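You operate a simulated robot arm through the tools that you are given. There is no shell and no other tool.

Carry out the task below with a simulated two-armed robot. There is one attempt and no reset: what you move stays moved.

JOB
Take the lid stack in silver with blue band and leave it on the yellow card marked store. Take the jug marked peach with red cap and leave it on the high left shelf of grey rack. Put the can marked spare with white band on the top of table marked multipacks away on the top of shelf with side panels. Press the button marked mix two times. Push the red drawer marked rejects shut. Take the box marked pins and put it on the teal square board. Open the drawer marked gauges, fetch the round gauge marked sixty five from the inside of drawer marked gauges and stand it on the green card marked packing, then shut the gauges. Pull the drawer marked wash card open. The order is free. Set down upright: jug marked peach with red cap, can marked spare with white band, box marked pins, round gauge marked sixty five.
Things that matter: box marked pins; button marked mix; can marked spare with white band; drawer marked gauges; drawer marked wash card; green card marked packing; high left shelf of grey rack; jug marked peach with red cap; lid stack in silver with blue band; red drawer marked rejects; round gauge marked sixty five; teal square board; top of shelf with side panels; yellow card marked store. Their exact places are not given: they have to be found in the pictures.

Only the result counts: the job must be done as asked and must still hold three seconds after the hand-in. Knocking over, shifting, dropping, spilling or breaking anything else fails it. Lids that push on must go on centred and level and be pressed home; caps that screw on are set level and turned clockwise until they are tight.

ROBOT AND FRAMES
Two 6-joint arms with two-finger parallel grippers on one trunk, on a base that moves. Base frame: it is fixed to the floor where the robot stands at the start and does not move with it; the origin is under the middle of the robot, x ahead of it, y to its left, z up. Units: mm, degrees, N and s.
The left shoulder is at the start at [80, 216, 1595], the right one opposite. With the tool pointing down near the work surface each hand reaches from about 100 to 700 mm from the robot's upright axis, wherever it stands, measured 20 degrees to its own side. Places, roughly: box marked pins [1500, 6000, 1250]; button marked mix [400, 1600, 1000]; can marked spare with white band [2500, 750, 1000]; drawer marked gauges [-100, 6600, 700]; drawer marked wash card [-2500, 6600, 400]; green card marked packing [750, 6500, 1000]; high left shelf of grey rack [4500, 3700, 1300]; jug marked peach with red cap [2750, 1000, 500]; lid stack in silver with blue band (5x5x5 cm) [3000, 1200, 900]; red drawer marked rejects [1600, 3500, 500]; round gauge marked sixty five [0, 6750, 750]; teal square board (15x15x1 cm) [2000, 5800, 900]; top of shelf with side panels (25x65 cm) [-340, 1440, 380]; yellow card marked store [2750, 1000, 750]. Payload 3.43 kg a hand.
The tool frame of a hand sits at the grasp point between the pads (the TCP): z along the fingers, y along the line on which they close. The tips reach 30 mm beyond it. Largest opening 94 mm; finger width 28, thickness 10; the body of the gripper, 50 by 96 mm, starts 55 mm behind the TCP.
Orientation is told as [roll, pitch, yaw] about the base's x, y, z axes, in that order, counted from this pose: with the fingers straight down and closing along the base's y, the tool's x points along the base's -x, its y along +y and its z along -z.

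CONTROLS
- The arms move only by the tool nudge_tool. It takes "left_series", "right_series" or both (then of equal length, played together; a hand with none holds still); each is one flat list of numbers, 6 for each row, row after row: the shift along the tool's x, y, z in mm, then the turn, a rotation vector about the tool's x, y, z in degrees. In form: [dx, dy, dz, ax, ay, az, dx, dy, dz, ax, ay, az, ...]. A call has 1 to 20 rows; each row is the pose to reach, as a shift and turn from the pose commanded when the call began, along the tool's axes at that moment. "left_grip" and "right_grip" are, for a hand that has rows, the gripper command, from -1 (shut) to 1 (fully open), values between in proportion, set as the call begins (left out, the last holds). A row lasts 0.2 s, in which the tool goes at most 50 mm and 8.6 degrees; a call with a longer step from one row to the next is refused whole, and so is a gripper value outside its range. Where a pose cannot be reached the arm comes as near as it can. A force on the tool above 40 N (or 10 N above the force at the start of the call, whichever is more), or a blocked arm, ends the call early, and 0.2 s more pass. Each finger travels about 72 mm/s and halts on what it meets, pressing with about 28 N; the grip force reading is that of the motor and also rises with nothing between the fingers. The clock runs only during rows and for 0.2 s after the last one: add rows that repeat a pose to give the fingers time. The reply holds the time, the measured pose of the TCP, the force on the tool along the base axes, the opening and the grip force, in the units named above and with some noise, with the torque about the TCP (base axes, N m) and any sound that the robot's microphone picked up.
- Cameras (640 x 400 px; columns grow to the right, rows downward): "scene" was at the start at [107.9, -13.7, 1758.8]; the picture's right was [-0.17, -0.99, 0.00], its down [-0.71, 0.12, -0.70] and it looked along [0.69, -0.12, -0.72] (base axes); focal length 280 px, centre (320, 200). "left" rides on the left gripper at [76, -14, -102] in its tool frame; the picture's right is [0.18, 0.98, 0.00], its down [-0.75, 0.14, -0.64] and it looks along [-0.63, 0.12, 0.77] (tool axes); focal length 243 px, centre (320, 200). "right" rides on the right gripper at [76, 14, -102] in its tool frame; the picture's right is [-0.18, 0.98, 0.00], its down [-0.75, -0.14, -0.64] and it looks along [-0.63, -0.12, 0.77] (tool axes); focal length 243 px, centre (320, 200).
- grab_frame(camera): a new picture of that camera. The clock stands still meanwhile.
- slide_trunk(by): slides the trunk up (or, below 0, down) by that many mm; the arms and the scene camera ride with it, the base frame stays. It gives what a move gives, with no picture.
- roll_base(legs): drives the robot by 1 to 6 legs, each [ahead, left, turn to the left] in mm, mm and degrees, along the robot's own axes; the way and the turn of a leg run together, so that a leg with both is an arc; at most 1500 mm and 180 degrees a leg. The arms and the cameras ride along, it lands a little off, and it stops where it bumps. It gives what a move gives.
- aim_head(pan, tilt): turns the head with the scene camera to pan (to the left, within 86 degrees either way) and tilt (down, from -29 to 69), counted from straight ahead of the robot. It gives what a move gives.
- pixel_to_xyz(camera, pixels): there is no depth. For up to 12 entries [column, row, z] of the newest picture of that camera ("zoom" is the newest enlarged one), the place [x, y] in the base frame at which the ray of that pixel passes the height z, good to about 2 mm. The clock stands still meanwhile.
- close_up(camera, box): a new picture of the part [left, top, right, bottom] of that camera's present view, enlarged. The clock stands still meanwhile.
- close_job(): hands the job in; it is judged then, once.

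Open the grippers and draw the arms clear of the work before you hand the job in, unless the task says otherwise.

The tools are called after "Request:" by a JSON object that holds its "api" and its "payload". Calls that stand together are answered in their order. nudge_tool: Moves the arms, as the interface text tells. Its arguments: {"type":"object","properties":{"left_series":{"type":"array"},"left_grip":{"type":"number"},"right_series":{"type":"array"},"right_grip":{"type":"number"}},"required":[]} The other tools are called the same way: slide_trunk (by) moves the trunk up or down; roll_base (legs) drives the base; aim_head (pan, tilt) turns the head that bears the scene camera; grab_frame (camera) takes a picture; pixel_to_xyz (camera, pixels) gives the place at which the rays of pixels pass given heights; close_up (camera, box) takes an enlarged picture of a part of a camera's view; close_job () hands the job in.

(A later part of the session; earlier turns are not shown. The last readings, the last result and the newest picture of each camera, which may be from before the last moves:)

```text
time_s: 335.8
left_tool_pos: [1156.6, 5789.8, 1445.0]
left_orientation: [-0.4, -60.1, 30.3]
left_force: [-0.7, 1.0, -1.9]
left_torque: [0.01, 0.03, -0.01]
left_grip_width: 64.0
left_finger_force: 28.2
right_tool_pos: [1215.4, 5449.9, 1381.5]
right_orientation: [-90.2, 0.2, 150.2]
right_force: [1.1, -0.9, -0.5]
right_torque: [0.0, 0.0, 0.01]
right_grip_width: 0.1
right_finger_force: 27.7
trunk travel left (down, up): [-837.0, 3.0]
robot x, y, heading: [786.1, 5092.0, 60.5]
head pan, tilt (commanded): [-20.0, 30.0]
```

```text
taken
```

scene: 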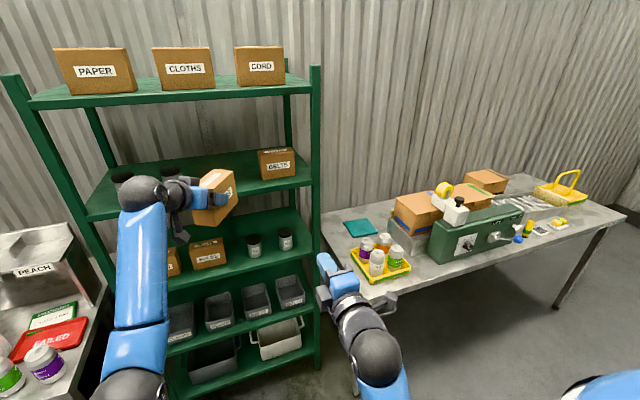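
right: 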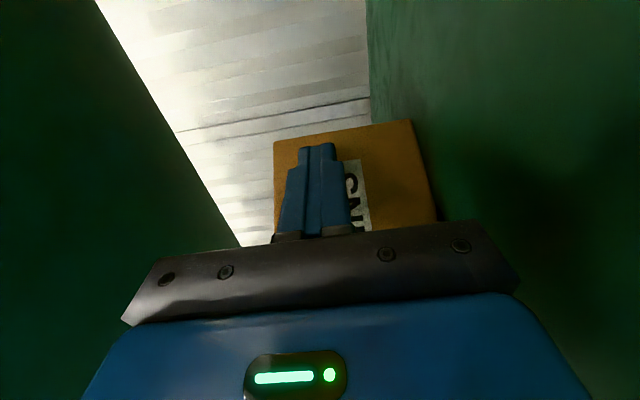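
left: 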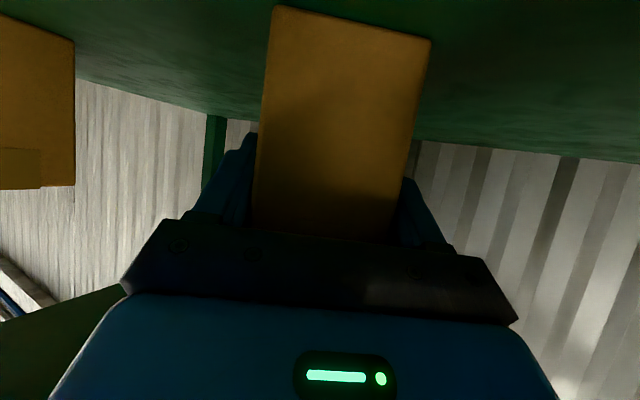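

I query the board's centre and corners from here to fix table height and its place.

Request:
{"api": "close_up", "payload": {"camera": "scene", "box": [320, 190, 480, 290]}}

Request:
{"api": "pixel_to_xyz", "payload": {"camera": "scene", "pixels": [[360.5, 228, 850], [360.5, 228, 900], [360.5, 228, 950], [320, 227, 880], [395, 315, 880], [355, 390, 0]]}}

```text
4.00 times, centred on (400, 240) of scene
```

zoom: 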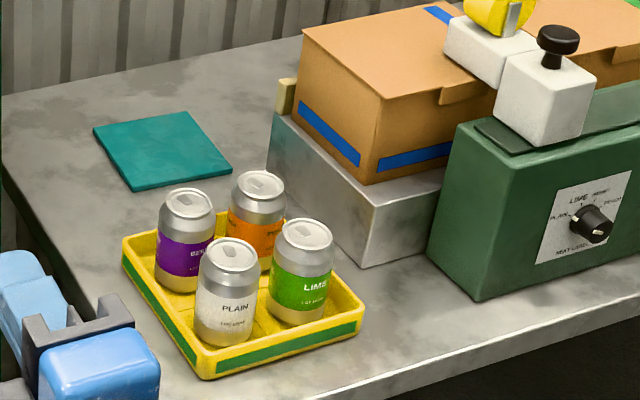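

```text
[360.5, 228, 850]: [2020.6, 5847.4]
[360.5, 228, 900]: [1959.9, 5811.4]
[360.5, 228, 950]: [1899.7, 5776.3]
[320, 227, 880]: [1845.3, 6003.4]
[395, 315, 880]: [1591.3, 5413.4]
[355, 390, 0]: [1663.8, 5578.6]
```

Board top z≈881, centre ≈(1983,5826). I check the can tray's extents and the table edges to plan the approach.

Request:
{"api": "pixel_to_xyz", "payload": {"camera": "zoom", "pixels": [[93, 130, 881], [185, 112, 881], [232, 172, 881], [133, 190, 881], [124, 250, 873], [207, 377, 873], [363, 322, 873], [186, 195, 1000], [258, 180, 1000], [270, 160, 873], [2, 165, 871]]}}

```text
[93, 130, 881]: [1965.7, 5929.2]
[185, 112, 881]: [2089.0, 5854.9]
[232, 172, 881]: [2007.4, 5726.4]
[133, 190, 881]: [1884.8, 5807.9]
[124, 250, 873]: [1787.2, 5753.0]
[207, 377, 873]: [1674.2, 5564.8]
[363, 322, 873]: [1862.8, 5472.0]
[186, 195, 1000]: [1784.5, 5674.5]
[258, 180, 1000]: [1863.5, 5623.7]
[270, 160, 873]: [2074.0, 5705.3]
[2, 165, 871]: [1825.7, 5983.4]
```

The cans' tray is in front of the board, so I will come in from the front-left at the present hand heading, above the cans. I drive right along the table first, then closer.

Request:
{"api": "roll_base", "payload": {"legs": [[0, -765, 0], [300, 0, 0]]}}

Request:
{"api": "aim_head", "payload": {"pan": 0, "tilt": 35}}

Request:
{"api": "grab_frame", "payload": {"camera": "scene"}}

```text
time_s: 341.5
left_tool_pos: [1964.4, 5668.9, 1447.4]
left_orientation: [-0.1, -60.3, 30.0]
left_force: [0.1, -0.3, -1.5]
left_torque: [-0.01, 0.05, 0.0]
left_grip_width: 64.3
left_finger_force: 27.7
right_tool_pos: [2023.9, 5327.4, 1383.8]
right_orientation: [-90.5, 0.2, 150.1]
right_force: [-0.2, -0.5, -1.3]
right_torque: [-0.05, 0.0, -0.02]
right_grip_width: 0.0
right_finger_force: 28.3
trunk travel left (down, up): [-837.0, 3.0]
robot x, y, heading: [1597.0, 4973.2, 60.5]
head pan, tilt (commanded): [-20.0, 30.0]
```

```text
time_s: 342.4
left_tool_pos: [1966.4, 5670.0, 1445.5]
left_orientation: [-0.3, -60.2, 30.3]
left_force: [-1.1, -0.6, -1.6]
left_torque: [-0.03, 0.04, 0.03]
left_grip_width: 64.3
left_finger_force: 27.9
right_tool_pos: [2026.5, 5329.5, 1382.1]
right_orientation: [-90.3, 0.2, 150.2]
right_force: [0.3, 0.4, -0.3]
right_torque: [-0.03, 0.01, 0.0]
right_grip_width: 0.0
right_finger_force: 28.2
trunk travel left (down, up): [-837.0, 3.0]
robot x, y, heading: [1597.7, 4974.4, 60.6]
head pan, tilt (commanded): [0.0, 35.0]
```

```text
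taken
```

scene: 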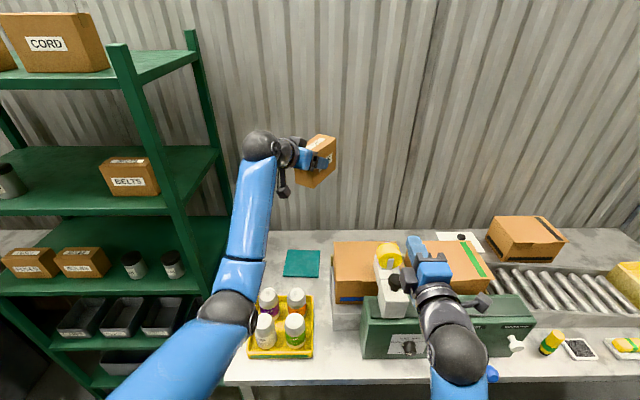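

The board (302,263) is ahead behind the cans. I drive 212 mm further, keeping the box high, then retract the arm to stand over the board.

Request:
{"api": "roll_base", "payload": {"legs": [[212, 0, 0]]}}

Request:
{"api": "aim_head", "payload": {"pan": 5, "tilt": 48}}

Request:
{"api": "grab_frame", "payload": {"camera": "scene"}}

```text
time_s: 344.0
left_tool_pos: [2069.6, 5850.7, 1448.5]
left_orientation: [0.0, -60.3, 30.0]
left_force: [0.2, -0.7, -1.0]
left_torque: [0.01, 0.06, -0.03]
left_grip_width: 64.3
left_finger_force: 28.1
right_tool_pos: [2128.7, 5511.3, 1383.6]
right_orientation: [-90.7, 0.2, 150.2]
right_force: [-0.3, -0.2, 0.2]
right_torque: [-0.04, 0.02, -0.01]
right_grip_width: 0.0
right_finger_force: 27.8
trunk travel left (down, up): [-837.0, 3.0]
robot x, y, heading: [1702.3, 5155.2, 60.3]
head pan, tilt (commanded): [0.0, 35.0]
```

```text
time_s: 344.8
left_tool_pos: [2072.0, 5853.5, 1446.5]
left_orientation: [-0.4, -60.2, 30.2]
left_force: [0.3, 0.1, -1.6]
left_torque: [0.0, 0.05, 0.01]
left_grip_width: 64.0
left_finger_force: 28.2
right_tool_pos: [2130.5, 5513.6, 1383.5]
right_orientation: [-90.4, 0.2, 150.3]
right_force: [-0.9, 0.0, -0.4]
right_torque: [0.03, 0.0, -0.02]
right_grip_width: 0.0
right_finger_force: 28.1
trunk travel left (down, up): [-837.0, 3.0]
robot x, y, heading: [1704.5, 5157.3, 60.1]
head pan, tilt (commanded): [5.0, 48.0]
```

```text
taken
```

scene: 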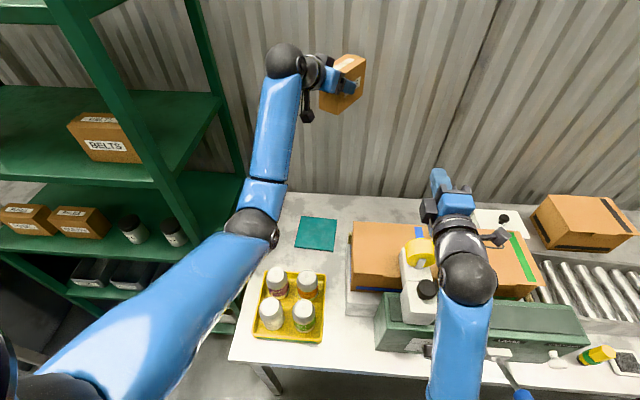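

I refine the board's corners from this closer view.

Request:
{"api": "close_up", "payload": {"camera": "scene", "box": [250, 190, 370, 290]}}

Request:
{"api": "pixel_to_xyz", "payload": {"camera": "scene", "pixels": [[301, 216.5, 881], [336.5, 219, 881], [334, 250.5, 881], [295, 247.5, 881], [279, 270, 1000], [307, 274, 1000]]}}

```text
4.00 times, centred on (310, 240) of scene
```

zoom: 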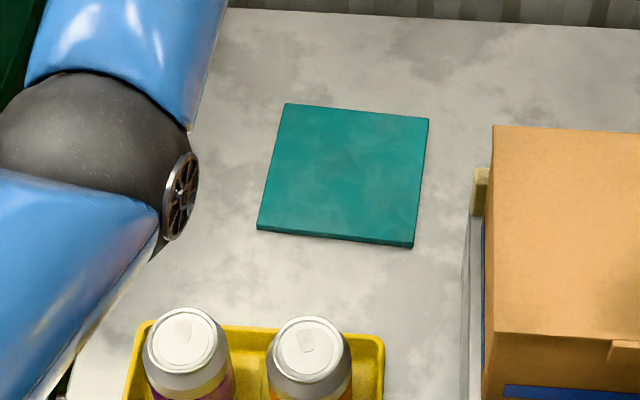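

```text
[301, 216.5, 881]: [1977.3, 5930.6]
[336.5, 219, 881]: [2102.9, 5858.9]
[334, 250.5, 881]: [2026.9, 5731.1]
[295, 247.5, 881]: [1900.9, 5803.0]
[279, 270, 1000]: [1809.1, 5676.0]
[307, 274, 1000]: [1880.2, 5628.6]
```

Combining views, the board top is at z≈865, centre ≈(2006,5841). I move the box over the board and lower first to z≈1250, checking the arm.

Request:
{"api": "nudge_tool", "payload": {"left_series": [15, 7.5, -26, 0, 0, 0, 30, 15, -53, 0, 0, 0, 45, 22.4, -79, 0, 0, 0, 86, 22.4, -55, 0, 0, 0, 127, 22.4, -32, 0, 0, 0, 168, 22.4, -8, 0, 0, 0, 209, 22.4, 15, 0, 0, 0, 209, 22.4, 15, 0, 0, 0]}}

Request:
{"api": "grab_frame", "payload": {"camera": "scene"}}

```text
time_s: 346.6
left_tool_pos: [1985.0, 5830.2, 1256.1]
left_orientation: [-0.2, -60.2, 30.3]
left_force: [0.1, 0.3, -2.0]
left_torque: [-0.03, 0.05, -0.04]
left_grip_width: 64.2
left_finger_force: 27.7
right_tool_pos: [2131.1, 5515.4, 1381.3]
right_orientation: [-90.3, 0.2, 150.3]
right_force: [0.1, -1.2, -0.1]
right_torque: [0.01, 0.0, 0.01]
right_grip_width: 0.0
right_finger_force: 28.2
trunk travel left (down, up): [-837.0, 3.0]
robot x, y, heading: [1707.0, 5157.4, 60.5]
head pan, tilt (commanded): [5.0, 48.0]
```

```text
taken
```

scene: 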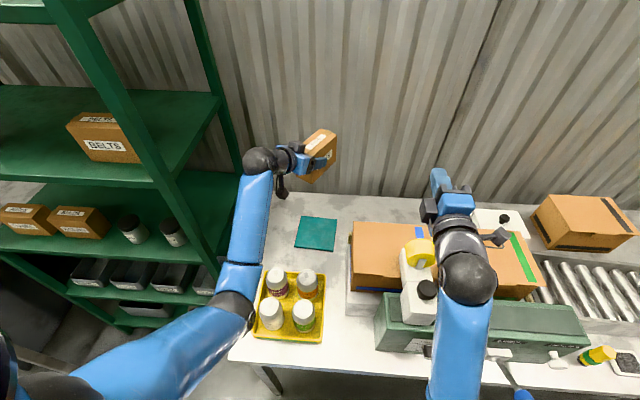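

Arm geometry is fine, but the last part needs the trunk about 80 mm lower. I first raise the right hand 80 mm so it stays clear of the things below, then lower the trunk.

Request:
{"api": "nudge_tool", "payload": {"right_series": [0, -40, 0, 0, 0, 0, 0, -80, 0, 0, 0, 0, 0, -80, 0, 0, 0, 0]}}

Request:
{"api": "slide_trunk", "payload": {"by": -80}}

Request:
{"api": "nudge_tool", "payload": {"left_series": [41, -3, 23, 0, 0, 0, 82, -3, 46, 0, 0, 0, 123, -3, 69, 0, 0, 0, 152, -3, 84, 0, 0, 0, 152, -3, 84, 0, 0, 0]}}

Request:
{"api": "grab_frame", "payload": {"camera": "scene"}}

Request:
{"api": "grab_frame", "payload": {"camera": "left"}}

```text
time_s: 347.4
left_tool_pos: [1984.4, 5828.7, 1257.2]
left_orientation: [-0.2, -60.1, 30.3]
left_force: [-0.4, -0.2, -1.5]
left_torque: [-0.02, 0.08, 0.02]
left_grip_width: 64.3
left_finger_force: 27.9
right_tool_pos: [2141.8, 5538.9, 1455.4]
right_orientation: [-90.2, 0.2, 150.2]
right_force: [-1.0, -0.1, 0.5]
right_torque: [-0.02, 0.0, -0.02]
right_grip_width: 0.0
right_finger_force: 27.6
right hand out of reach, approached as far as the arm can: row 1, 2, 3
trunk travel left (down, up): [-837.0, 3.0]
robot x, y, heading: [1704.3, 5156.3, 60.6]
head pan, tilt (commanded): [5.0, 48.0]
```

```text
time_s: 348.5
left_tool_pos: [1983.4, 5830.2, 1177.4]
left_orientation: [-0.4, -60.3, 30.3]
left_force: [-0.2, 0.5, -1.9]
left_torque: [-0.04, 0.07, 0.02]
left_grip_width: 64.0
left_finger_force: 28.1
right_tool_pos: [2141.6, 5539.5, 1376.8]
right_orientation: [-90.3, 0.3, 150.2]
right_force: [0.1, 0.0, -0.4]
right_torque: [-0.01, -0.01, -0.01]
right_grip_width: 0.0
right_finger_force: 28.0
trunk travel left (down, up): [-757.0, 83.0]
robot x, y, heading: [1705.3, 5153.7, 60.4]
head pan, tilt (commanded): [5.0, 48.0]
```

```text
time_s: 349.7
left_tool_pos: [1983.6, 5825.1, 1002.2]
left_orientation: [-0.4, -60.1, 30.2]
left_force: [-0.7, -1.0, -1.7]
left_torque: [-0.04, 0.01, 0.0]
left_grip_width: 64.2
left_finger_force: 28.5
right_tool_pos: [2140.5, 5539.4, 1376.8]
right_orientation: [-90.4, 0.1, 150.2]
right_force: [0.8, -0.3, 0.0]
right_torque: [0.01, 0.01, 0.01]
right_grip_width: 0.2
right_finger_force: 27.8
trunk travel left (down, up): [-757.0, 83.0]
robot x, y, heading: [1707.2, 5157.6, 60.2]
head pan, tilt (commanded): [5.0, 48.0]
```

```text
taken
```

scene: 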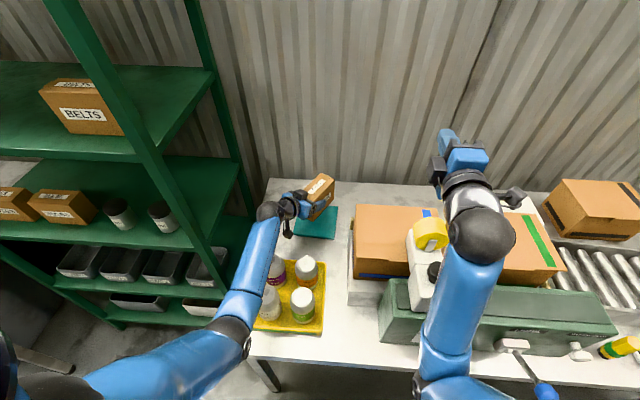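

```text
taken
```

left: 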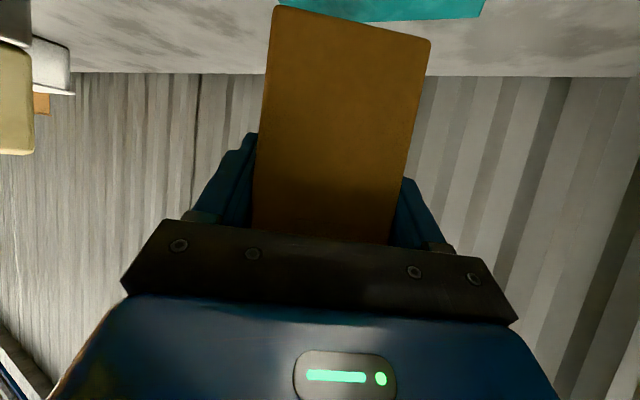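

The box hovers over the board. I zoom to verify position before lowering the last 75 mm.

Request:
{"api": "close_up", "payload": {"camera": "scene", "box": [250, 160, 370, 290]}}

Request:
{"api": "pixel_to_xyz", "payload": {"camera": "zoom", "pixels": [[330, 240, 865], [448, 253, 865], [440, 155, 865], [297, 190, 939], [370, 185, 939]]}}

```text
3.08 times, centred on (310, 225) of scene
```

zoom: 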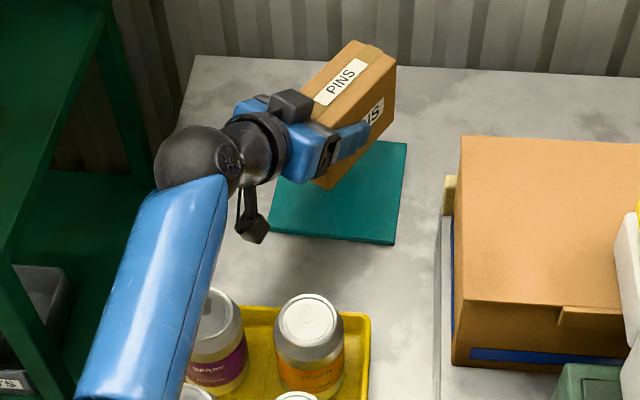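

```text
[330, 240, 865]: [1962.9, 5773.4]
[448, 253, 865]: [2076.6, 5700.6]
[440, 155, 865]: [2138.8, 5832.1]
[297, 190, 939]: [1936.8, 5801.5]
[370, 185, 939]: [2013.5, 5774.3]
```

I query the board's visible corners in this zoom.

Request:
{"api": "pixel_to_xyz", "payload": {"camera": "zoom", "pixels": [[393, 243, 865], [268, 228, 865], [406, 143, 865], [333, 189, 939], [396, 126, 939], [396, 62, 1031], [353, 40, 1031]]}}

```text
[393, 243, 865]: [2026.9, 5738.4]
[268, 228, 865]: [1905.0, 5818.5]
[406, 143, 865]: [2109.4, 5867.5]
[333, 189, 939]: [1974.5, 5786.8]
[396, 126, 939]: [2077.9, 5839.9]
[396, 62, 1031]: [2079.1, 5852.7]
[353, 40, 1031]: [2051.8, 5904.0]
```

The box centre nearly matches the board centre; I shift 7 mm and lower 66 mm, then in small steps to contact.

Request:
{"api": "nudge_tool", "payload": {"left_series": [3.7, 2.4, -6.4, 0, 0, 0, 25, 2.4, 6, 0, 0, 0, 45, 2.4, 17.5, 0, 0, 0, 57, 2.4, 24, 0, 0, 0, 60, 2.4, 26, 0, 0, 0, 60, 2.4, 26, 0, 0, 0]}}

Request:
{"api": "nudge_tool", "payload": {"left_series": [1.7, 0, 1, 0, 0, 0, 3.5, 0, 2, 0, 0, 0, 3.5, 0, 2, 0, 0, 0]}}

```text
time_s: 351.1
left_tool_pos: [1976.7, 5825.0, 938.5]
left_orientation: [-0.3, -60.2, 30.3]
left_force: [-0.6, -0.1, -1.6]
left_torque: [-0.04, 0.06, -0.01]
left_grip_width: 64.1
left_finger_force: 28.6
right_tool_pos: [2141.7, 5538.5, 1375.8]
right_orientation: [-90.4, 0.3, 150.2]
right_force: [-0.2, -0.6, 0.0]
right_torque: [-0.03, -0.03, 0.01]
right_grip_width: 0.1
right_finger_force: 27.8
trunk travel left (down, up): [-757.0, 83.0]
robot x, y, heading: [1705.9, 5152.3, 60.2]
head pan, tilt (commanded): [5.0, 48.0]
```

```text
time_s: 351.9
left_tool_pos: [1975.8, 5824.8, 936.3]
left_orientation: [-0.3, -60.3, 30.2]
left_force: [0.4, 0.9, -0.1]
left_torque: [0.17, -0.09, 0.02]
left_grip_width: 64.1
left_finger_force: 28.5
right_tool_pos: [2141.4, 5538.8, 1376.7]
right_orientation: [-90.5, 0.2, 150.2]
right_force: [-0.5, 0.4, 0.2]
right_torque: [0.01, 0.02, -0.02]
right_grip_width: 0.0
right_finger_force: 28.0
trunk travel left (down, up): [-757.0, 83.0]
robot x, y, heading: [1703.8, 5155.6, 60.6]
head pan, tilt (commanded): [5.0, 48.0]
```

Contact starts at z≈936. I lower 2–3 mm more.

Request:
{"api": "nudge_tool", "payload": {"left_series": [1.7, 0, 1, 0, 0, 0, 2.6, 0, 1.5, 0, 0, 0, 2.6, 0, 1.5, 0, 0, 0]}}

Request:
{"api": "grab_frame", "payload": {"camera": "left"}}

Request:
{"api": "close_up", "payload": {"camera": "scene", "box": [250, 160, 370, 290]}}

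```text
time_s: 352.7
left_tool_pos: [1976.1, 5824.0, 937.6]
left_orientation: [-0.2, -60.5, 30.0]
left_force: [-0.3, 2.3, 13.6]
left_torque: [-0.09, 0.51, -0.09]
left_grip_width: 64.1
left_finger_force: 27.2
right_tool_pos: [2141.0, 5536.9, 1375.6]
right_orientation: [-90.5, 0.2, 150.2]
right_force: [-0.3, 1.0, 1.1]
right_torque: [-0.01, -0.03, -0.03]
right_grip_width: 0.1
right_finger_force: 27.6
trunk travel left (down, up): [-757.0, 83.0]
robot x, y, heading: [1706.9, 5158.5, 60.2]
head pan, tilt (commanded): [5.0, 48.0]
```

```text
taken
```

left: 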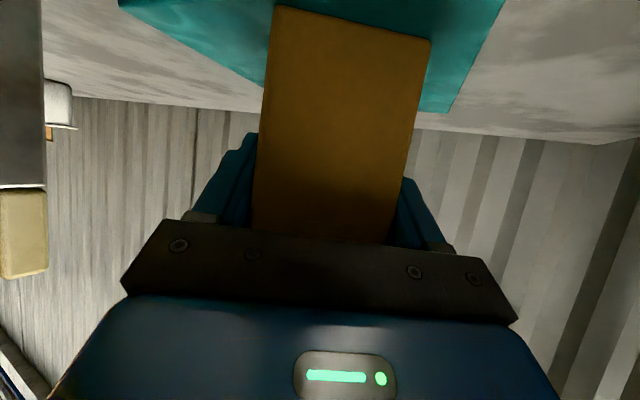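

```text
3.08 times, centred on (310, 225) of scene
```

zoom: 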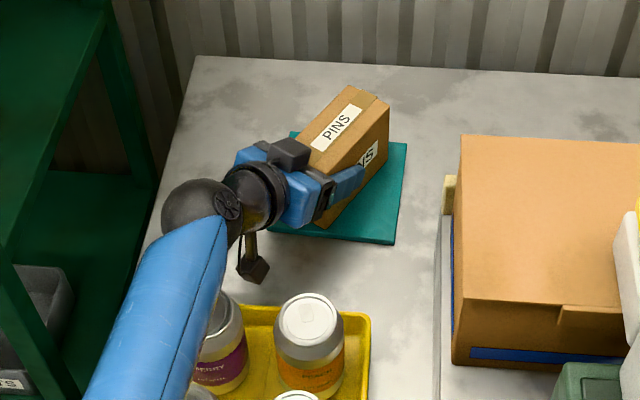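

The box rests on the board (13.6 N up). I open the fingers and withdraw along the finger direction.

Request:
{"api": "nudge_tool", "payload": {"left_series": [-1, 0, -0.6, 0, 0, 0, -1, 0, -0.6, 0, 0, 0, -1, 0, -0.6, 0, 0, 0, -1, 0, -0.6, 0, 0, 0], "left_grip": 1}}

Request:
{"api": "nudge_tool", "payload": {"left_series": [0, 0, -25, 0, 0, 0, 0, 0, -50, 0, 0, 0, -15, 0, -90, 0, 0, 0, -40, 0, -125, 0, 0, 0, -80, 0, -150, 0, 0, 0, -120, 0, -175, 0, 0, 0, -120, 0, -175, 0, 0, 0]}}

Request:
{"api": "close_up", "payload": {"camera": "scene", "box": [230, 140, 390, 290]}}

```text
time_s: 353.7
left_tool_pos: [1976.7, 5823.6, 933.5]
left_orientation: [-0.3, -60.2, 30.3]
left_force: [-0.3, 0.5, 0.2]
left_torque: [0.05, 0.01, -0.01]
left_grip_width: 94.0
left_finger_force: 0.1
right_tool_pos: [2142.7, 5538.9, 1375.6]
right_orientation: [-90.4, 0.3, 150.2]
right_force: [-0.8, -0.4, 0.2]
right_torque: [0.03, -0.03, -0.03]
right_grip_width: 0.1
right_finger_force: 27.6
trunk travel left (down, up): [-757.0, 83.0]
robot x, y, heading: [1707.2, 5156.2, 60.0]
head pan, tilt (commanded): [5.0, 48.0]
```

```text
time_s: 355.3
left_tool_pos: [1897.0, 5780.0, 1124.6]
left_orientation: [-0.3, -60.3, 30.3]
left_force: [0.7, 0.5, -0.2]
left_torque: [0.0, 0.01, -0.04]
left_grip_width: 94.0
left_finger_force: 0.1
right_tool_pos: [2140.2, 5538.9, 1376.1]
right_orientation: [-90.4, 0.1, 150.2]
right_force: [-0.5, 0.5, -0.5]
right_torque: [0.01, -0.03, 0.01]
right_grip_width: 0.0
right_finger_force: 28.1
trunk travel left (down, up): [-757.0, 83.0]
robot x, y, heading: [1704.4, 5156.3, 60.4]
head pan, tilt (commanded): [5.0, 48.0]
```

```text
2.67 times, centred on (310, 215) of scene
```

zoom: 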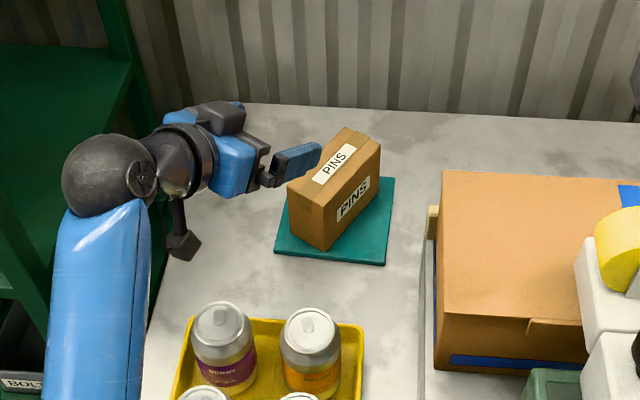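

PINS stands on the teal board. I back away from the table and return both hands to the downward pose.

Request:
{"api": "roll_base", "payload": {"legs": [[-450, 0, 0]]}}

Request:
{"api": "slide_trunk", "payload": {"by": 80}}

Request:
{"api": "nudge_tool", "payload": {"left_series": [40, 0, 10, 0, 8, 0, 80, 0, 20, 0, 16, 0, 120, 0, 30, 0, 24, 0, 140, 0, 40, 0, 32, 0, 150, 0, 60, 0, 40, 0, 160, 0, 80, 0, 48, 0, 160, 0, 80, 0, 56, 0, 160, 0, 80, 0, 60, 0, 160, 0, 80, 0, 60, 0], "right_series": [0, 40, 0, 0, 0, 8.2, 0, 80, 0, 0, 0, 16.4, 0, 120, 0, 0, 0, 24.6, 0, 160, 0, 0, 0, 32.8, 0, 200, 0, 0, 0, 41, 0, 240, 0, 0, 0, 49.2, 0, 270, 0, 0, 0, 57.4, 0, 270, 0, 0, 0, 65.6, 0, 270, 0, 0, 0, 73.8]}}

```text
time_s: 358.1
left_tool_pos: [1674.0, 5390.9, 1122.8]
left_orientation: [-0.4, -60.1, 30.3]
left_force: [0.0, -0.3, -0.1]
left_torque: [0.0, -0.02, 0.0]
left_grip_width: 94.1
left_finger_force: 0.1
right_tool_pos: [1919.3, 5149.6, 1374.7]
right_orientation: [-90.3, 0.2, 150.2]
right_force: [-1.0, 0.4, 0.6]
right_torque: [0.02, 0.01, -0.01]
right_grip_width: 0.2
right_finger_force: 27.4
trunk travel left (down, up): [-757.0, 83.0]
robot x, y, heading: [1484.9, 4765.9, 60.4]
head pan, tilt (commanded): [5.0, 48.0]
```

```text
time_s: 359.2
left_tool_pos: [1674.9, 5389.5, 1202.4]
left_orientation: [-0.4, -60.2, 30.2]
left_force: [-1.3, -1.4, -0.1]
left_torque: [0.0, -0.03, 0.01]
left_grip_width: 94.2
left_finger_force: 0.0
right_tool_pos: [1918.1, 5149.0, 1455.9]
right_orientation: [-90.3, 0.2, 150.2]
right_force: [-0.2, 0.0, -0.9]
right_torque: [0.0, -0.03, 0.0]
right_grip_width: 0.1
right_finger_force: 28.4
trunk travel left (down, up): [-837.0, 3.0]
robot x, y, heading: [1481.9, 4766.1, 60.0]
head pan, tilt (commanded): [5.0, 48.0]
```

```text
time_s: 361.2
left_tool_pos: [1666.3, 5383.3, 1026.6]
left_orientation: [-0.1, 0.0, 29.9]
left_force: [0.0, 0.3, -0.8]
left_torque: [0.03, -0.02, -0.01]
left_grip_width: 93.7
left_finger_force: 0.1
right_tool_pos: [1920.2, 5148.4, 1186.2]
right_orientation: [-91.3, -73.8, 151.4]
right_force: [-0.4, -0.5, 0.5]
right_torque: [0.01, -0.02, -0.02]
right_grip_width: 0.0
right_finger_force: 28.1
trunk travel left (down, up): [-837.0, 3.0]
robot x, y, heading: [1481.0, 4765.1, 60.6]
head pan, tilt (commanded): [5.0, 48.0]
```

I finish restoring: left yaw back, right roll finished, then right pitched down while lowering.

Request:
{"api": "nudge_tool", "payload": {"left_series": [0, 0, 0, 0, 0, -8, 0, 0, 0, 0, 0, -16, 0, 0, 0, 0, 0, -24, 0, 0, 0, 0, 0, -30, 0, 0, 0, 0, 0, -30], "right_series": [0, 0, 0, 0, 0, 8.1, 0, 0, 0, 0, 0, 16.2, 0, 0, 0, 0, 0, 16.2, 0, 0, 0, 0, 0, 16.2, 0, 0, 0, 0, 0, 16.2]}}

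Request:
{"api": "nudge_tool", "payload": {"right_series": [20, 0, 0, 0, 8.2, 0, 40, 0, 0, 0, 16.4, 0, 60, 0, 0, 0, 24.6, 0, 80, 0, 0, 0, 32.8, 0, 100, 0, 0, 0, 41, 0, 120, 0, 0, 0, 49.2, 0, 140, 0, 0, 0, 57.4, 0, 150, 0, 0, 0, 65.6, 0, 150, 0, 0, 0, 73.8, 0, 150, 0, 0, 0, 82, 0, 150, 0, 0, 0, 90, 0, 150, 0, 0, 0, 90, 0]}}

Request:
{"api": "aim_head", "payload": {"pan": 60, "tilt": 20}}

Request:
{"api": "grab_frame", "payload": {"camera": "scene"}}

```text
time_s: 362.4
left_tool_pos: [1665.5, 5384.8, 1024.8]
left_orientation: [-0.3, -0.1, 60.1]
left_force: [-0.1, 1.0, 0.3]
left_torque: [-0.01, -0.04, -0.01]
left_grip_width: 94.1
left_finger_force: 0.1
right_tool_pos: [1919.9, 5149.1, 1186.2]
right_orientation: [-158.9, -89.6, -140.9]
right_force: [-0.2, 0.0, 0.4]
right_torque: [0.0, 0.02, 0.0]
right_grip_width: 0.0
right_finger_force: 28.6
trunk travel left (down, up): [-837.0, 3.0]
robot x, y, heading: [1480.2, 4765.8, 60.3]
head pan, tilt (commanded): [5.0, 48.0]
```

```text
time_s: 365.0
left_tool_pos: [1665.6, 5385.2, 1025.6]
left_orientation: [-0.2, -0.1, 59.8]
left_force: [-0.5, 0.0, 0.6]
left_torque: [0.0, 0.0, -0.02]
left_grip_width: 94.0
left_finger_force: 0.0
right_tool_pos: [1920.5, 5149.9, 1036.2]
right_orientation: [-0.2, -0.3, 60.1]
right_force: [-0.9, 0.1, 0.1]
right_torque: [0.01, 0.0, 0.03]
right_grip_width: 0.3
right_finger_force: 28.2
trunk travel left (down, up): [-837.0, 3.0]
robot x, y, heading: [1478.0, 4767.1, 60.1]
head pan, tilt (commanded): [5.0, 48.0]
```

```text
time_s: 366.3
left_tool_pos: [1665.8, 5384.1, 1025.0]
left_orientation: [-0.2, -0.1, 59.9]
left_force: [0.8, -0.2, -0.5]
left_torque: [0.01, 0.01, 0.0]
left_grip_width: 94.2
left_finger_force: 0.0
right_tool_pos: [1921.4, 5151.1, 1036.1]
right_orientation: [-0.2, -0.4, 60.2]
right_force: [-0.3, 0.3, 0.5]
right_torque: [-0.01, -0.01, -0.02]
right_grip_width: 0.0
right_finger_force: 28.0
trunk travel left (down, up): [-837.0, 3.0]
robot x, y, heading: [1480.5, 4762.9, 60.3]
head pan, tilt (commanded): [60.0, 20.0]
```

```text
taken
```

scene: 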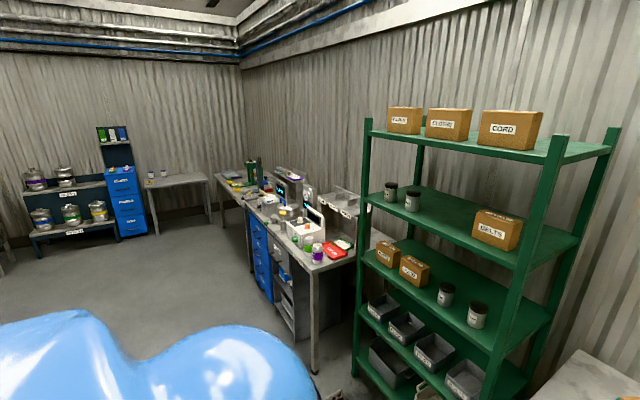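

I see the instrument bench with blue drawers and, at the far wall, a blue three-drawer cabinet. I zoom in on both.

Request:
{"api": "close_up", "payload": {"camera": "scene", "box": [210, 150, 380, 350]}}

Request:
{"api": "close_up", "payload": {"camera": "scene", "box": [80, 110, 220, 250]}}

Request:
{"api": "close_up", "payload": {"camera": "scene", "box": [240, 200, 370, 280]}}

```text
2.00 times, centred on (295, 250) of scene
```

zoom: 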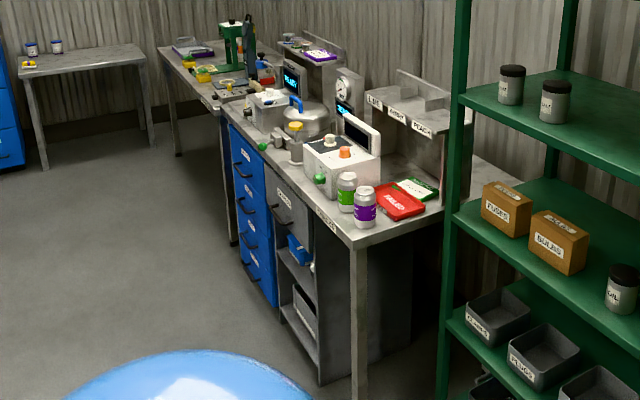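

```text
2.86 times, centred on (150, 180) of scene
```

zoom: 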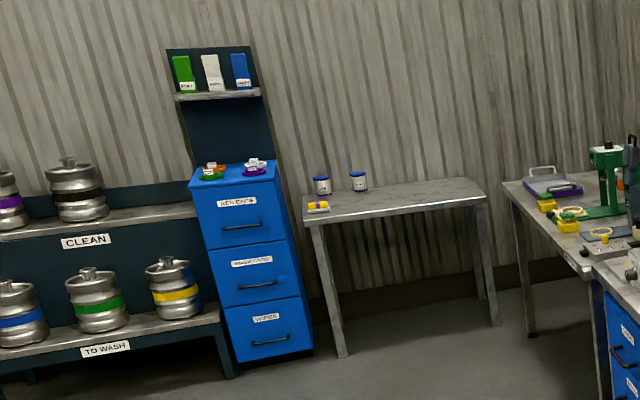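

```text
4.92 times, centred on (305, 240) of scene
```

zoom: 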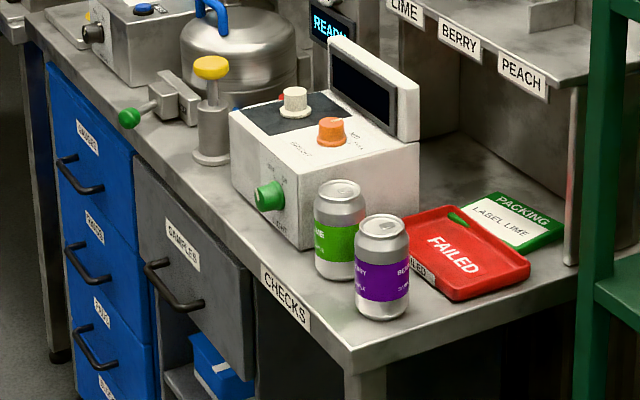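

WASH CARD is the middle drawer of the far blue cabinet; the CHECKS bench has the blue drawers and the green PACKING card. I drive left to face that bench.

Request:
{"api": "roll_base", "payload": {"legs": [[0, 1450, 0], [0, 500, 0]]}}

Request:
{"api": "aim_head", "payload": {"pan": 0, "tilt": 30}}

Request:
{"api": "grab_frame", "payload": {"camera": "scene"}}

```text
time_s: 376.0
left_tool_pos: [-9.7, 6349.7, 1025.9]
left_orientation: [0.0, -0.1, 59.6]
left_force: [1.0, -0.5, -1.0]
left_torque: [0.01, 0.01, 0.01]
left_grip_width: 93.9
left_finger_force: 0.0
right_tool_pos: [243.8, 6114.1, 1035.7]
right_orientation: [-0.2, -0.4, 59.9]
right_force: [0.1, -1.0, -1.0]
right_torque: [0.01, 0.02, 0.0]
right_grip_width: 0.1
right_finger_force: 27.6
trunk travel left (down, up): [-837.0, 3.0]
robot x, y, heading: [-196.2, 5732.9, 59.9]
head pan, tilt (commanded): [60.0, 20.0]
```

```text
time_s: 377.3
left_tool_pos: [-10.6, 6350.4, 1025.6]
left_orientation: [-0.1, 0.0, 59.7]
left_force: [-0.7, -0.2, 0.4]
left_torque: [0.01, -0.02, -0.01]
left_grip_width: 94.1
left_finger_force: 0.0
right_tool_pos: [242.7, 6116.1, 1036.6]
right_orientation: [-0.1, -0.4, 59.8]
right_force: [0.7, -0.2, 0.1]
right_torque: [0.03, 0.0, 0.04]
right_grip_width: 0.0
right_finger_force: 27.8
trunk travel left (down, up): [-837.0, 3.0]
robot x, y, heading: [-198.5, 5734.1, 60.0]
head pan, tilt (commanded): [0.0, 30.0]
```

```text
taken
```

scene: 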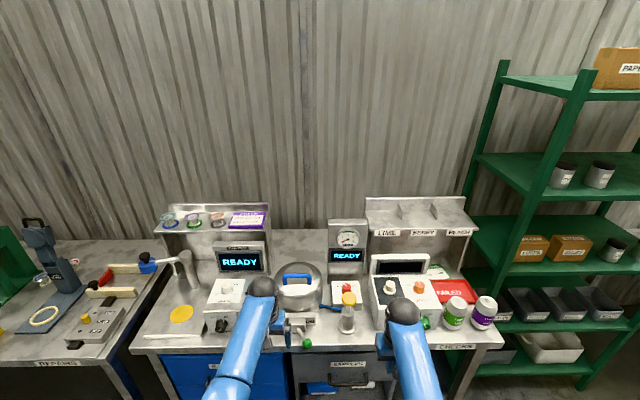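

I zoom in on the drawers and the card area.

Request:
{"api": "close_up", "payload": {"camera": "scene", "box": [150, 330, 400, 400]}}

Request:
{"api": "close_up", "payload": {"camera": "scene", "box": [360, 190, 520, 360]}}

Request:
{"api": "aim_head", "payload": {"pan": 10, "tilt": 55}}

Request:
{"api": "grab_frame", "payload": {"camera": "scene"}}

```text
2.56 times, centred on (275, 365) of scene
```

zoom: 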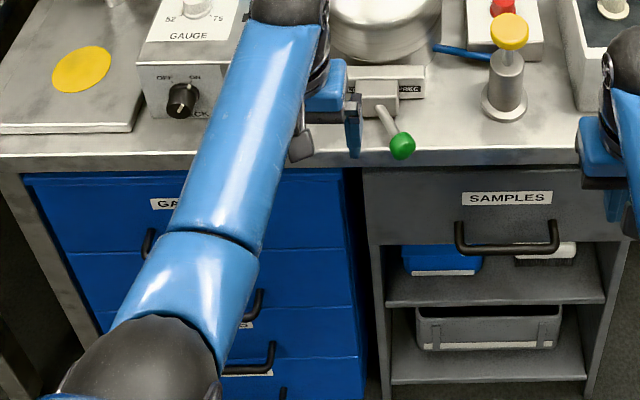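

```text
2.35 times, centred on (440, 275) of scene
```

zoom: 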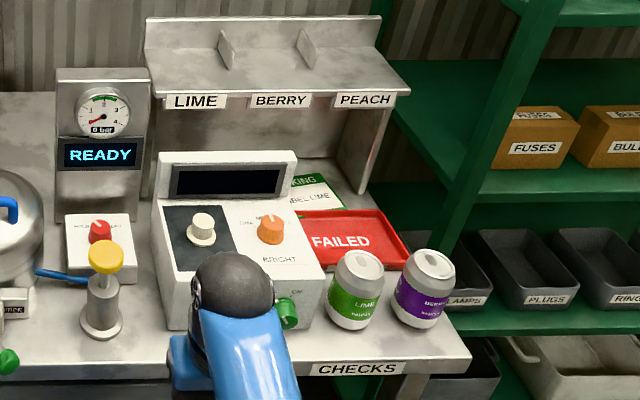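

```text
time_s: 378.2
left_tool_pos: [-11.3, 6350.2, 1024.8]
left_orientation: [-0.1, -0.1, 59.7]
left_force: [-0.3, 0.6, 0.4]
left_torque: [-0.02, 0.0, 0.0]
left_grip_width: 94.0
left_finger_force: 0.1
right_tool_pos: [242.4, 6115.5, 1036.1]
right_orientation: [-0.2, -0.3, 59.9]
right_force: [-0.1, 0.4, -0.3]
right_torque: [0.0, 0.01, 0.0]
right_grip_width: 0.2
right_finger_force: 28.0
trunk travel left (down, up): [-837.0, 3.0]
robot x, y, heading: [-201.5, 5734.7, 60.1]
head pan, tilt (commanded): [10.0, 55.0]
```

```text
taken
```

scene: 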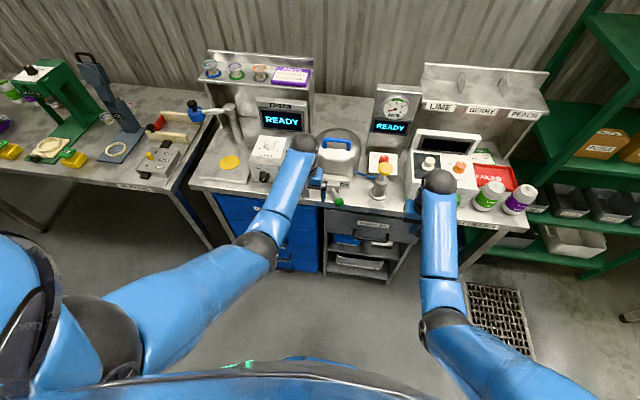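

The top blue drawer reads "GA…", i.e. GAUGES. I move in front of it and look at the drawer fronts.

Request:
{"api": "roll_base", "payload": {"legs": [[-150, 0, 0.5], [0, 400, 0]]}}

Request:
{"api": "aim_head", "payload": {"pan": 0, "tilt": 42}}

Request:
{"api": "grab_frame", "payload": {"camera": "scene"}}

```text
time_s: 381.6
left_tool_pos: [-432.4, 6416.9, 1025.7]
left_orientation: [-0.1, -0.1, 60.0]
left_force: [1.6, 0.8, -1.3]
left_torque: [0.02, 0.01, 0.02]
left_grip_width: 93.8
left_finger_force: 0.1
right_tool_pos: [-176.6, 6184.5, 1034.9]
right_orientation: [0.0, -0.4, 60.1]
right_force: [0.3, 0.5, 0.4]
right_torque: [0.01, 0.01, 0.01]
right_grip_width: 0.1
right_finger_force: 27.8
trunk travel left (down, up): [-837.0, 3.0]
robot x, y, heading: [-619.5, 5798.3, 60.5]
head pan, tilt (commanded): [10.0, 55.0]
```

```text
time_s: 382.4
left_tool_pos: [-433.5, 6418.2, 1026.2]
left_orientation: [-0.2, -0.2, 59.9]
left_force: [0.8, 0.8, -1.1]
left_torque: [0.01, -0.02, 0.0]
left_grip_width: 94.1
left_finger_force: 0.1
right_tool_pos: [-179.3, 6185.2, 1035.8]
right_orientation: [-0.1, -0.4, 60.2]
right_force: [-0.7, -0.2, -0.6]
right_torque: [-0.03, -0.01, -0.01]
right_grip_width: 0.2
right_finger_force: 27.7
trunk travel left (down, up): [-837.0, 3.0]
robot x, y, heading: [-621.3, 5799.1, 60.5]
head pan, tilt (commanded): [0.0, 42.0]
```

```text
taken
```

scene: 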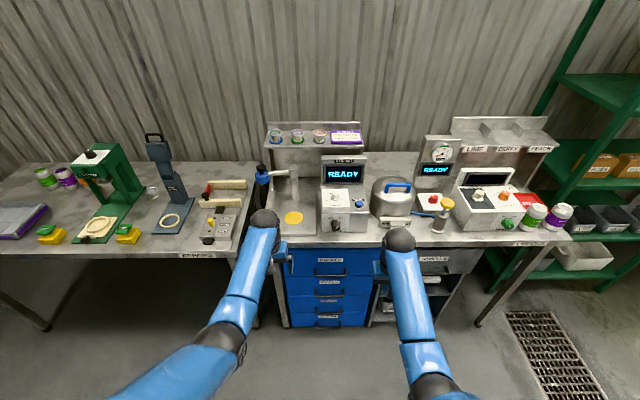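

Now the blue drawer stack is right ahead at (327,285). I zoom to read the four labels and measure.

Request:
{"api": "close_up", "payload": {"camera": "scene", "box": [270, 240, 390, 335]}}

Request:
{"api": "pixel_to_xyz", "payload": {"camera": "scene", "pixels": [[332, 269, 700], [332, 269, 750], [332, 269, 800], [327, 327, 0], [285, 328, 0], [366, 325, 0], [325, 247, 880], [325, 247, 900]]}}

```text
4.21 times, centred on (330, 288) of scene
```

zoom: 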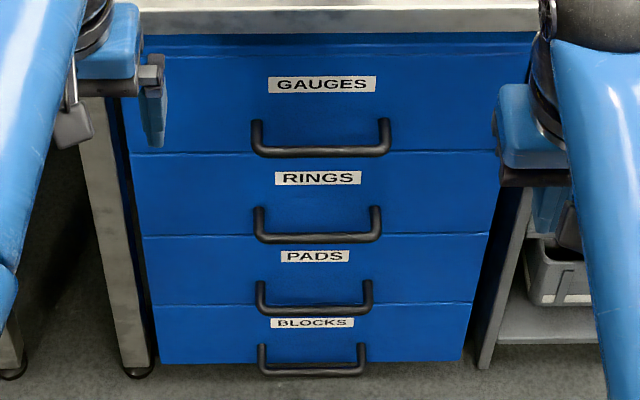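

```text
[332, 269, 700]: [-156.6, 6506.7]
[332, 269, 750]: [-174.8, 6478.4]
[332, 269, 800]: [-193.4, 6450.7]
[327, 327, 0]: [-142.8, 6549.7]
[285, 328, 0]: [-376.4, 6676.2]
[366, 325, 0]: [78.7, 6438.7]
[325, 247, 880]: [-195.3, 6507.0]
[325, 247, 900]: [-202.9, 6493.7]
```

The top drawer is GAUGES. I query its handle bar (zoom (320,152)) at several heights.

Request:
{"api": "pixel_to_xyz", "payload": {"camera": "zoom", "pixels": [[320, 152, 620], [320, 152, 660], [320, 152, 700], [256, 122, 680], [384, 122, 680], [322, 85, 700], [322, 85, 740], [130, 152, 660], [497, 150, 660]]}}

Request:
{"api": "slide_trunk", "payload": {"by": -350}}

Request:
{"api": "close_up", "payload": {"camera": "scene", "box": [250, 150, 410, 280]}}

Request:
{"api": "grab_frame", "payload": {"camera": "scene"}}

```text
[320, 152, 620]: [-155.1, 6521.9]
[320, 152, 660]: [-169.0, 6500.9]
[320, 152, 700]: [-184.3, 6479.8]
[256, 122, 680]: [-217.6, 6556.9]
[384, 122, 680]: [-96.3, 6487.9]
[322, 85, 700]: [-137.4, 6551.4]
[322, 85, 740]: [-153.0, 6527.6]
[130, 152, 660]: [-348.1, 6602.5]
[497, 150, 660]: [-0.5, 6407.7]
```

```text
time_s: 385.8
left_tool_pos: [-434.7, 6418.7, 675.5]
left_orientation: [-0.2, -0.1, 60.0]
left_force: [0.5, -0.2, -0.5]
left_torque: [-0.02, -0.01, 0.02]
left_grip_width: 94.0
left_finger_force: 0.0
right_tool_pos: [-178.4, 6185.0, 686.2]
right_orientation: [-0.2, -0.4, 60.2]
right_force: [0.6, -0.5, 0.0]
right_torque: [-0.02, -0.03, 0.0]
right_grip_width: 0.1
right_finger_force: 28.4
trunk travel left (down, up): [-487.0, 353.0]
robot x, y, heading: [-621.1, 5800.5, 60.4]
head pan, tilt (commanded): [0.0, 42.0]
```

```text
3.08 times, centred on (330, 215) of scene
```

zoom: 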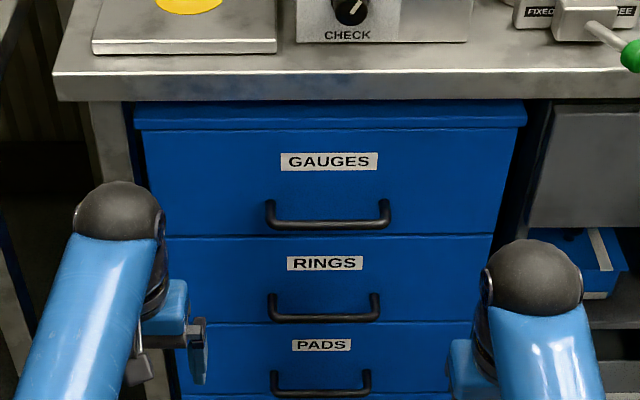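

```text
taken
```

scene: 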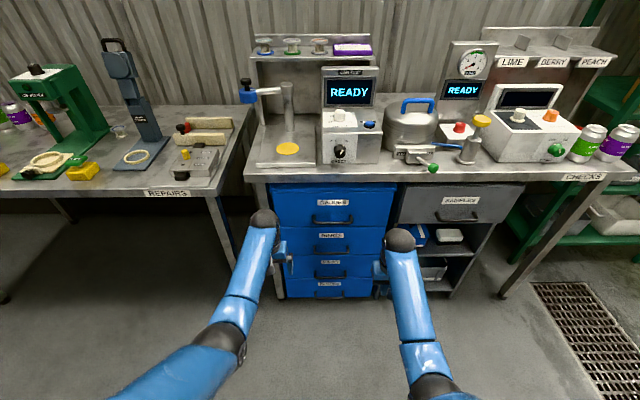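

I query the same handle in the lower view.

Request:
{"api": "pixel_to_xyz", "payload": {"camera": "zoom", "pixels": [[328, 225, 620], [328, 225, 660], [328, 225, 700], [267, 204, 680], [388, 204, 680], [330, 161, 700], [330, 161, 740]]}}

```text
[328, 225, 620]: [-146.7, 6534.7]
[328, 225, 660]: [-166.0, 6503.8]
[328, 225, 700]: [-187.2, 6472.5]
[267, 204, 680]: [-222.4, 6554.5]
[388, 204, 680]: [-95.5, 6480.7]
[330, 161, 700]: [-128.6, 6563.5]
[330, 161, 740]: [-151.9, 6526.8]
```

Handle bar at about (−172,6495,671), drawer face t≈5613. I pitch the left hand horizontal and roll it 90° so the fingers can pinch the bar from above and below.

Request:
{"api": "nudge_tool", "payload": {"left_series": [0, 0, 0, 0, -8.2, 0, 0, 0, 0, 0, -16.4, 0, 0, 0, 0, 0, -24.6, 0, 0, 0, 0, 0, -32.8, 0, 0, 0, 0, 0, -41, 0, 0, 0, 0, 0, -49.2, 0, 0, 0, 0, 0, -57.4, 0, 0, 0, 0, 0, -65.6, 0, 0, 0, 0, 0, -73.8, 0, 0, 0, 0, 0, -82, 0, 0, 0, 0, 0, -90, 0, 0, 0, 0, 0, -90, 0], "left_grip": -0.1}}

Request:
{"api": "nudge_tool", "payload": {"left_series": [0, 0, 0, 0, 0, 8.2, 0, 0, 0, 0, 0, 16.4, 0, 0, 0, 0, 0, 24.6, 0, 0, 0, 0, 0, 32.8, 0, 0, 0, 0, 0, 41, 0, 0, 0, 0, 0, 49.2, 0, 0, 0, 0, 0, 57.4, 0, 0, 0, 0, 0, 65.6, 0, 0, 0, 0, 0, 73.8, 0, 0, 0, 0, 0, 82, 0, 0, 0, 0, 0, 90, 0, 0, 0, 0, 0, 90]}}

Request:
{"api": "grab_frame", "payload": {"camera": "scene"}}

```text
time_s: 388.4
left_tool_pos: [-435.0, 6420.1, 673.8]
left_orientation: [-82.5, -89.0, 142.8]
left_force: [-0.1, 0.0, 0.6]
left_torque: [-0.03, 0.04, 0.07]
left_grip_width: 42.3
left_finger_force: 0.0
left hand out of reach, approached as far as the arm can: row 11
right_tool_pos: [-179.4, 6185.2, 685.7]
right_orientation: [-0.2, -0.4, 60.2]
right_force: [-0.6, 0.5, 0.2]
right_torque: [-0.01, 0.01, -0.01]
right_grip_width: 0.0
right_finger_force: 27.9
trunk travel left (down, up): [-487.0, 353.0]
robot x, y, heading: [-617.3, 5797.1, 60.5]
head pan, tilt (commanded): [0.0, 42.0]
```

```text
time_s: 391.0
left_tool_pos: [-433.7, 6418.1, 674.0]
left_orientation: [90.2, 0.0, -30.0]
left_force: [-0.8, 0.0, -0.3]
left_torque: [-0.02, -0.01, 0.02]
left_grip_width: 42.4
left_finger_force: 0.0
right_tool_pos: [-179.3, 6186.9, 686.0]
right_orientation: [-0.3, -0.4, 60.2]
right_force: [-0.4, -0.2, -0.1]
right_torque: [0.0, -0.01, 0.01]
right_grip_width: 0.2
right_finger_force: 27.8
trunk travel left (down, up): [-487.0, 353.0]
robot x, y, heading: [-617.7, 5803.5, 60.4]
head pan, tilt (commanded): [0.0, 42.0]
```

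```text
taken
```

scene: 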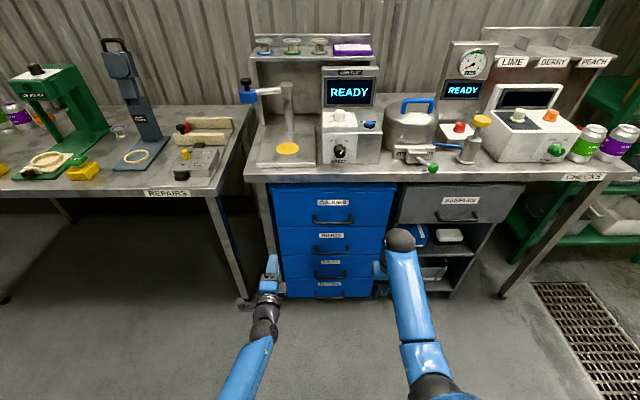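

The left hand is horizontal and rolled. I shift the base right 190 mm and ahead 110 mm to line up with the GAUGES handle.

Request:
{"api": "roll_base", "payload": {"legs": [[0, -190, 0.2], [110, 0, 0]]}}

Request:
{"api": "grab_frame", "payload": {"camera": "left"}}

Request:
{"api": "close_up", "payload": {"camera": "scene", "box": [190, 150, 350, 290]}}

```text
time_s: 393.3
left_tool_pos: [-217.6, 6421.1, 675.6]
left_orientation: [90.1, -0.2, -29.9]
left_force: [0.5, -0.2, -0.5]
left_torque: [-0.01, 0.0, -0.01]
left_grip_width: 42.3
left_finger_force: 0.0
right_tool_pos: [38.1, 6188.1, 685.2]
right_orientation: [-0.2, -0.4, 60.4]
right_force: [-0.4, 0.4, -0.6]
right_torque: [-0.03, 0.01, -0.01]
right_grip_width: 0.0
right_finger_force: 28.2
trunk travel left (down, up): [-487.0, 353.0]
robot x, y, heading: [-397.3, 5803.8, 60.5]
head pan, tilt (commanded): [0.0, 42.0]
```

```text
taken
```

left: 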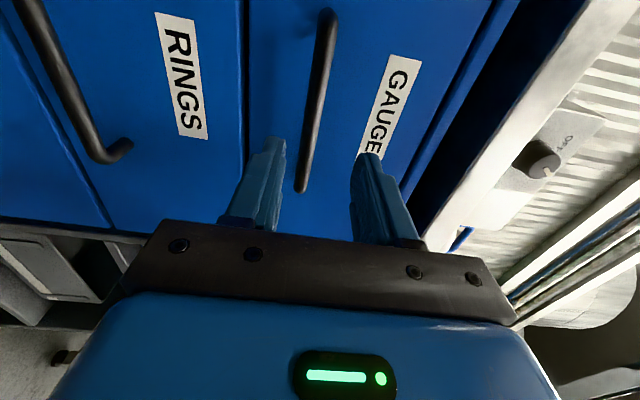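

```text
2.86 times, centred on (270, 220) of scene
```

zoom: 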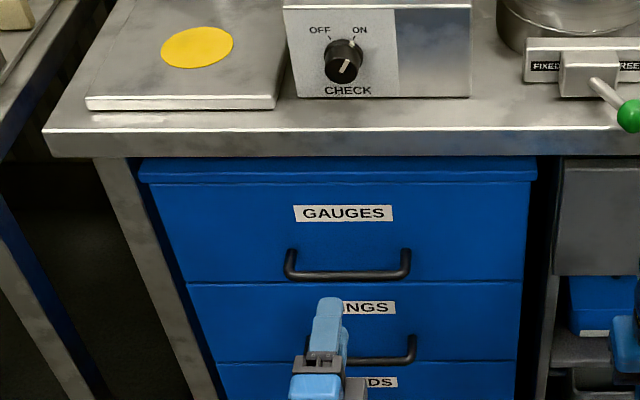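

The bar lies between the fingers in the hand view. I lower 4 mm and advance 82 mm to the bar.

Request:
{"api": "nudge_tool", "payload": {"left_series": [0, -4, 25, 0, 0, 0, 0, -4, 50, 0, 0, 0, 0, -4, 70, 0, 0, 0, 0, -4, 82, 0, 0, 0, 0, -4, 82, 0, 0, 0]}}

Request:
{"api": "grab_frame", "payload": {"camera": "left"}}

```text
time_s: 394.5
left_tool_pos: [-177.7, 6492.3, 672.2]
left_orientation: [90.1, -0.3, -29.9]
left_force: [-0.4, -0.7, -0.3]
left_torque: [-0.03, -0.03, -0.01]
left_grip_width: 42.3
left_finger_force: 0.1
right_tool_pos: [37.5, 6188.5, 685.7]
right_orientation: [-0.2, -0.4, 60.5]
right_force: [-0.4, -0.2, -0.8]
right_torque: [0.01, 0.01, 0.0]
right_grip_width: 0.2
right_finger_force: 28.2
trunk travel left (down, up): [-487.0, 353.0]
robot x, y, heading: [-400.7, 5803.9, 60.7]
head pan, tilt (commanded): [0.0, 42.0]
```

```text
taken
```

left: 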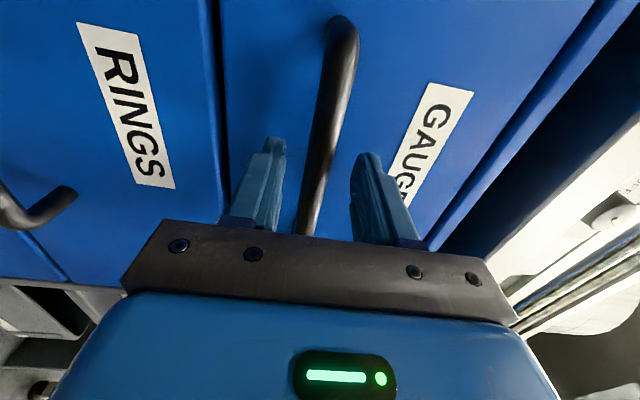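

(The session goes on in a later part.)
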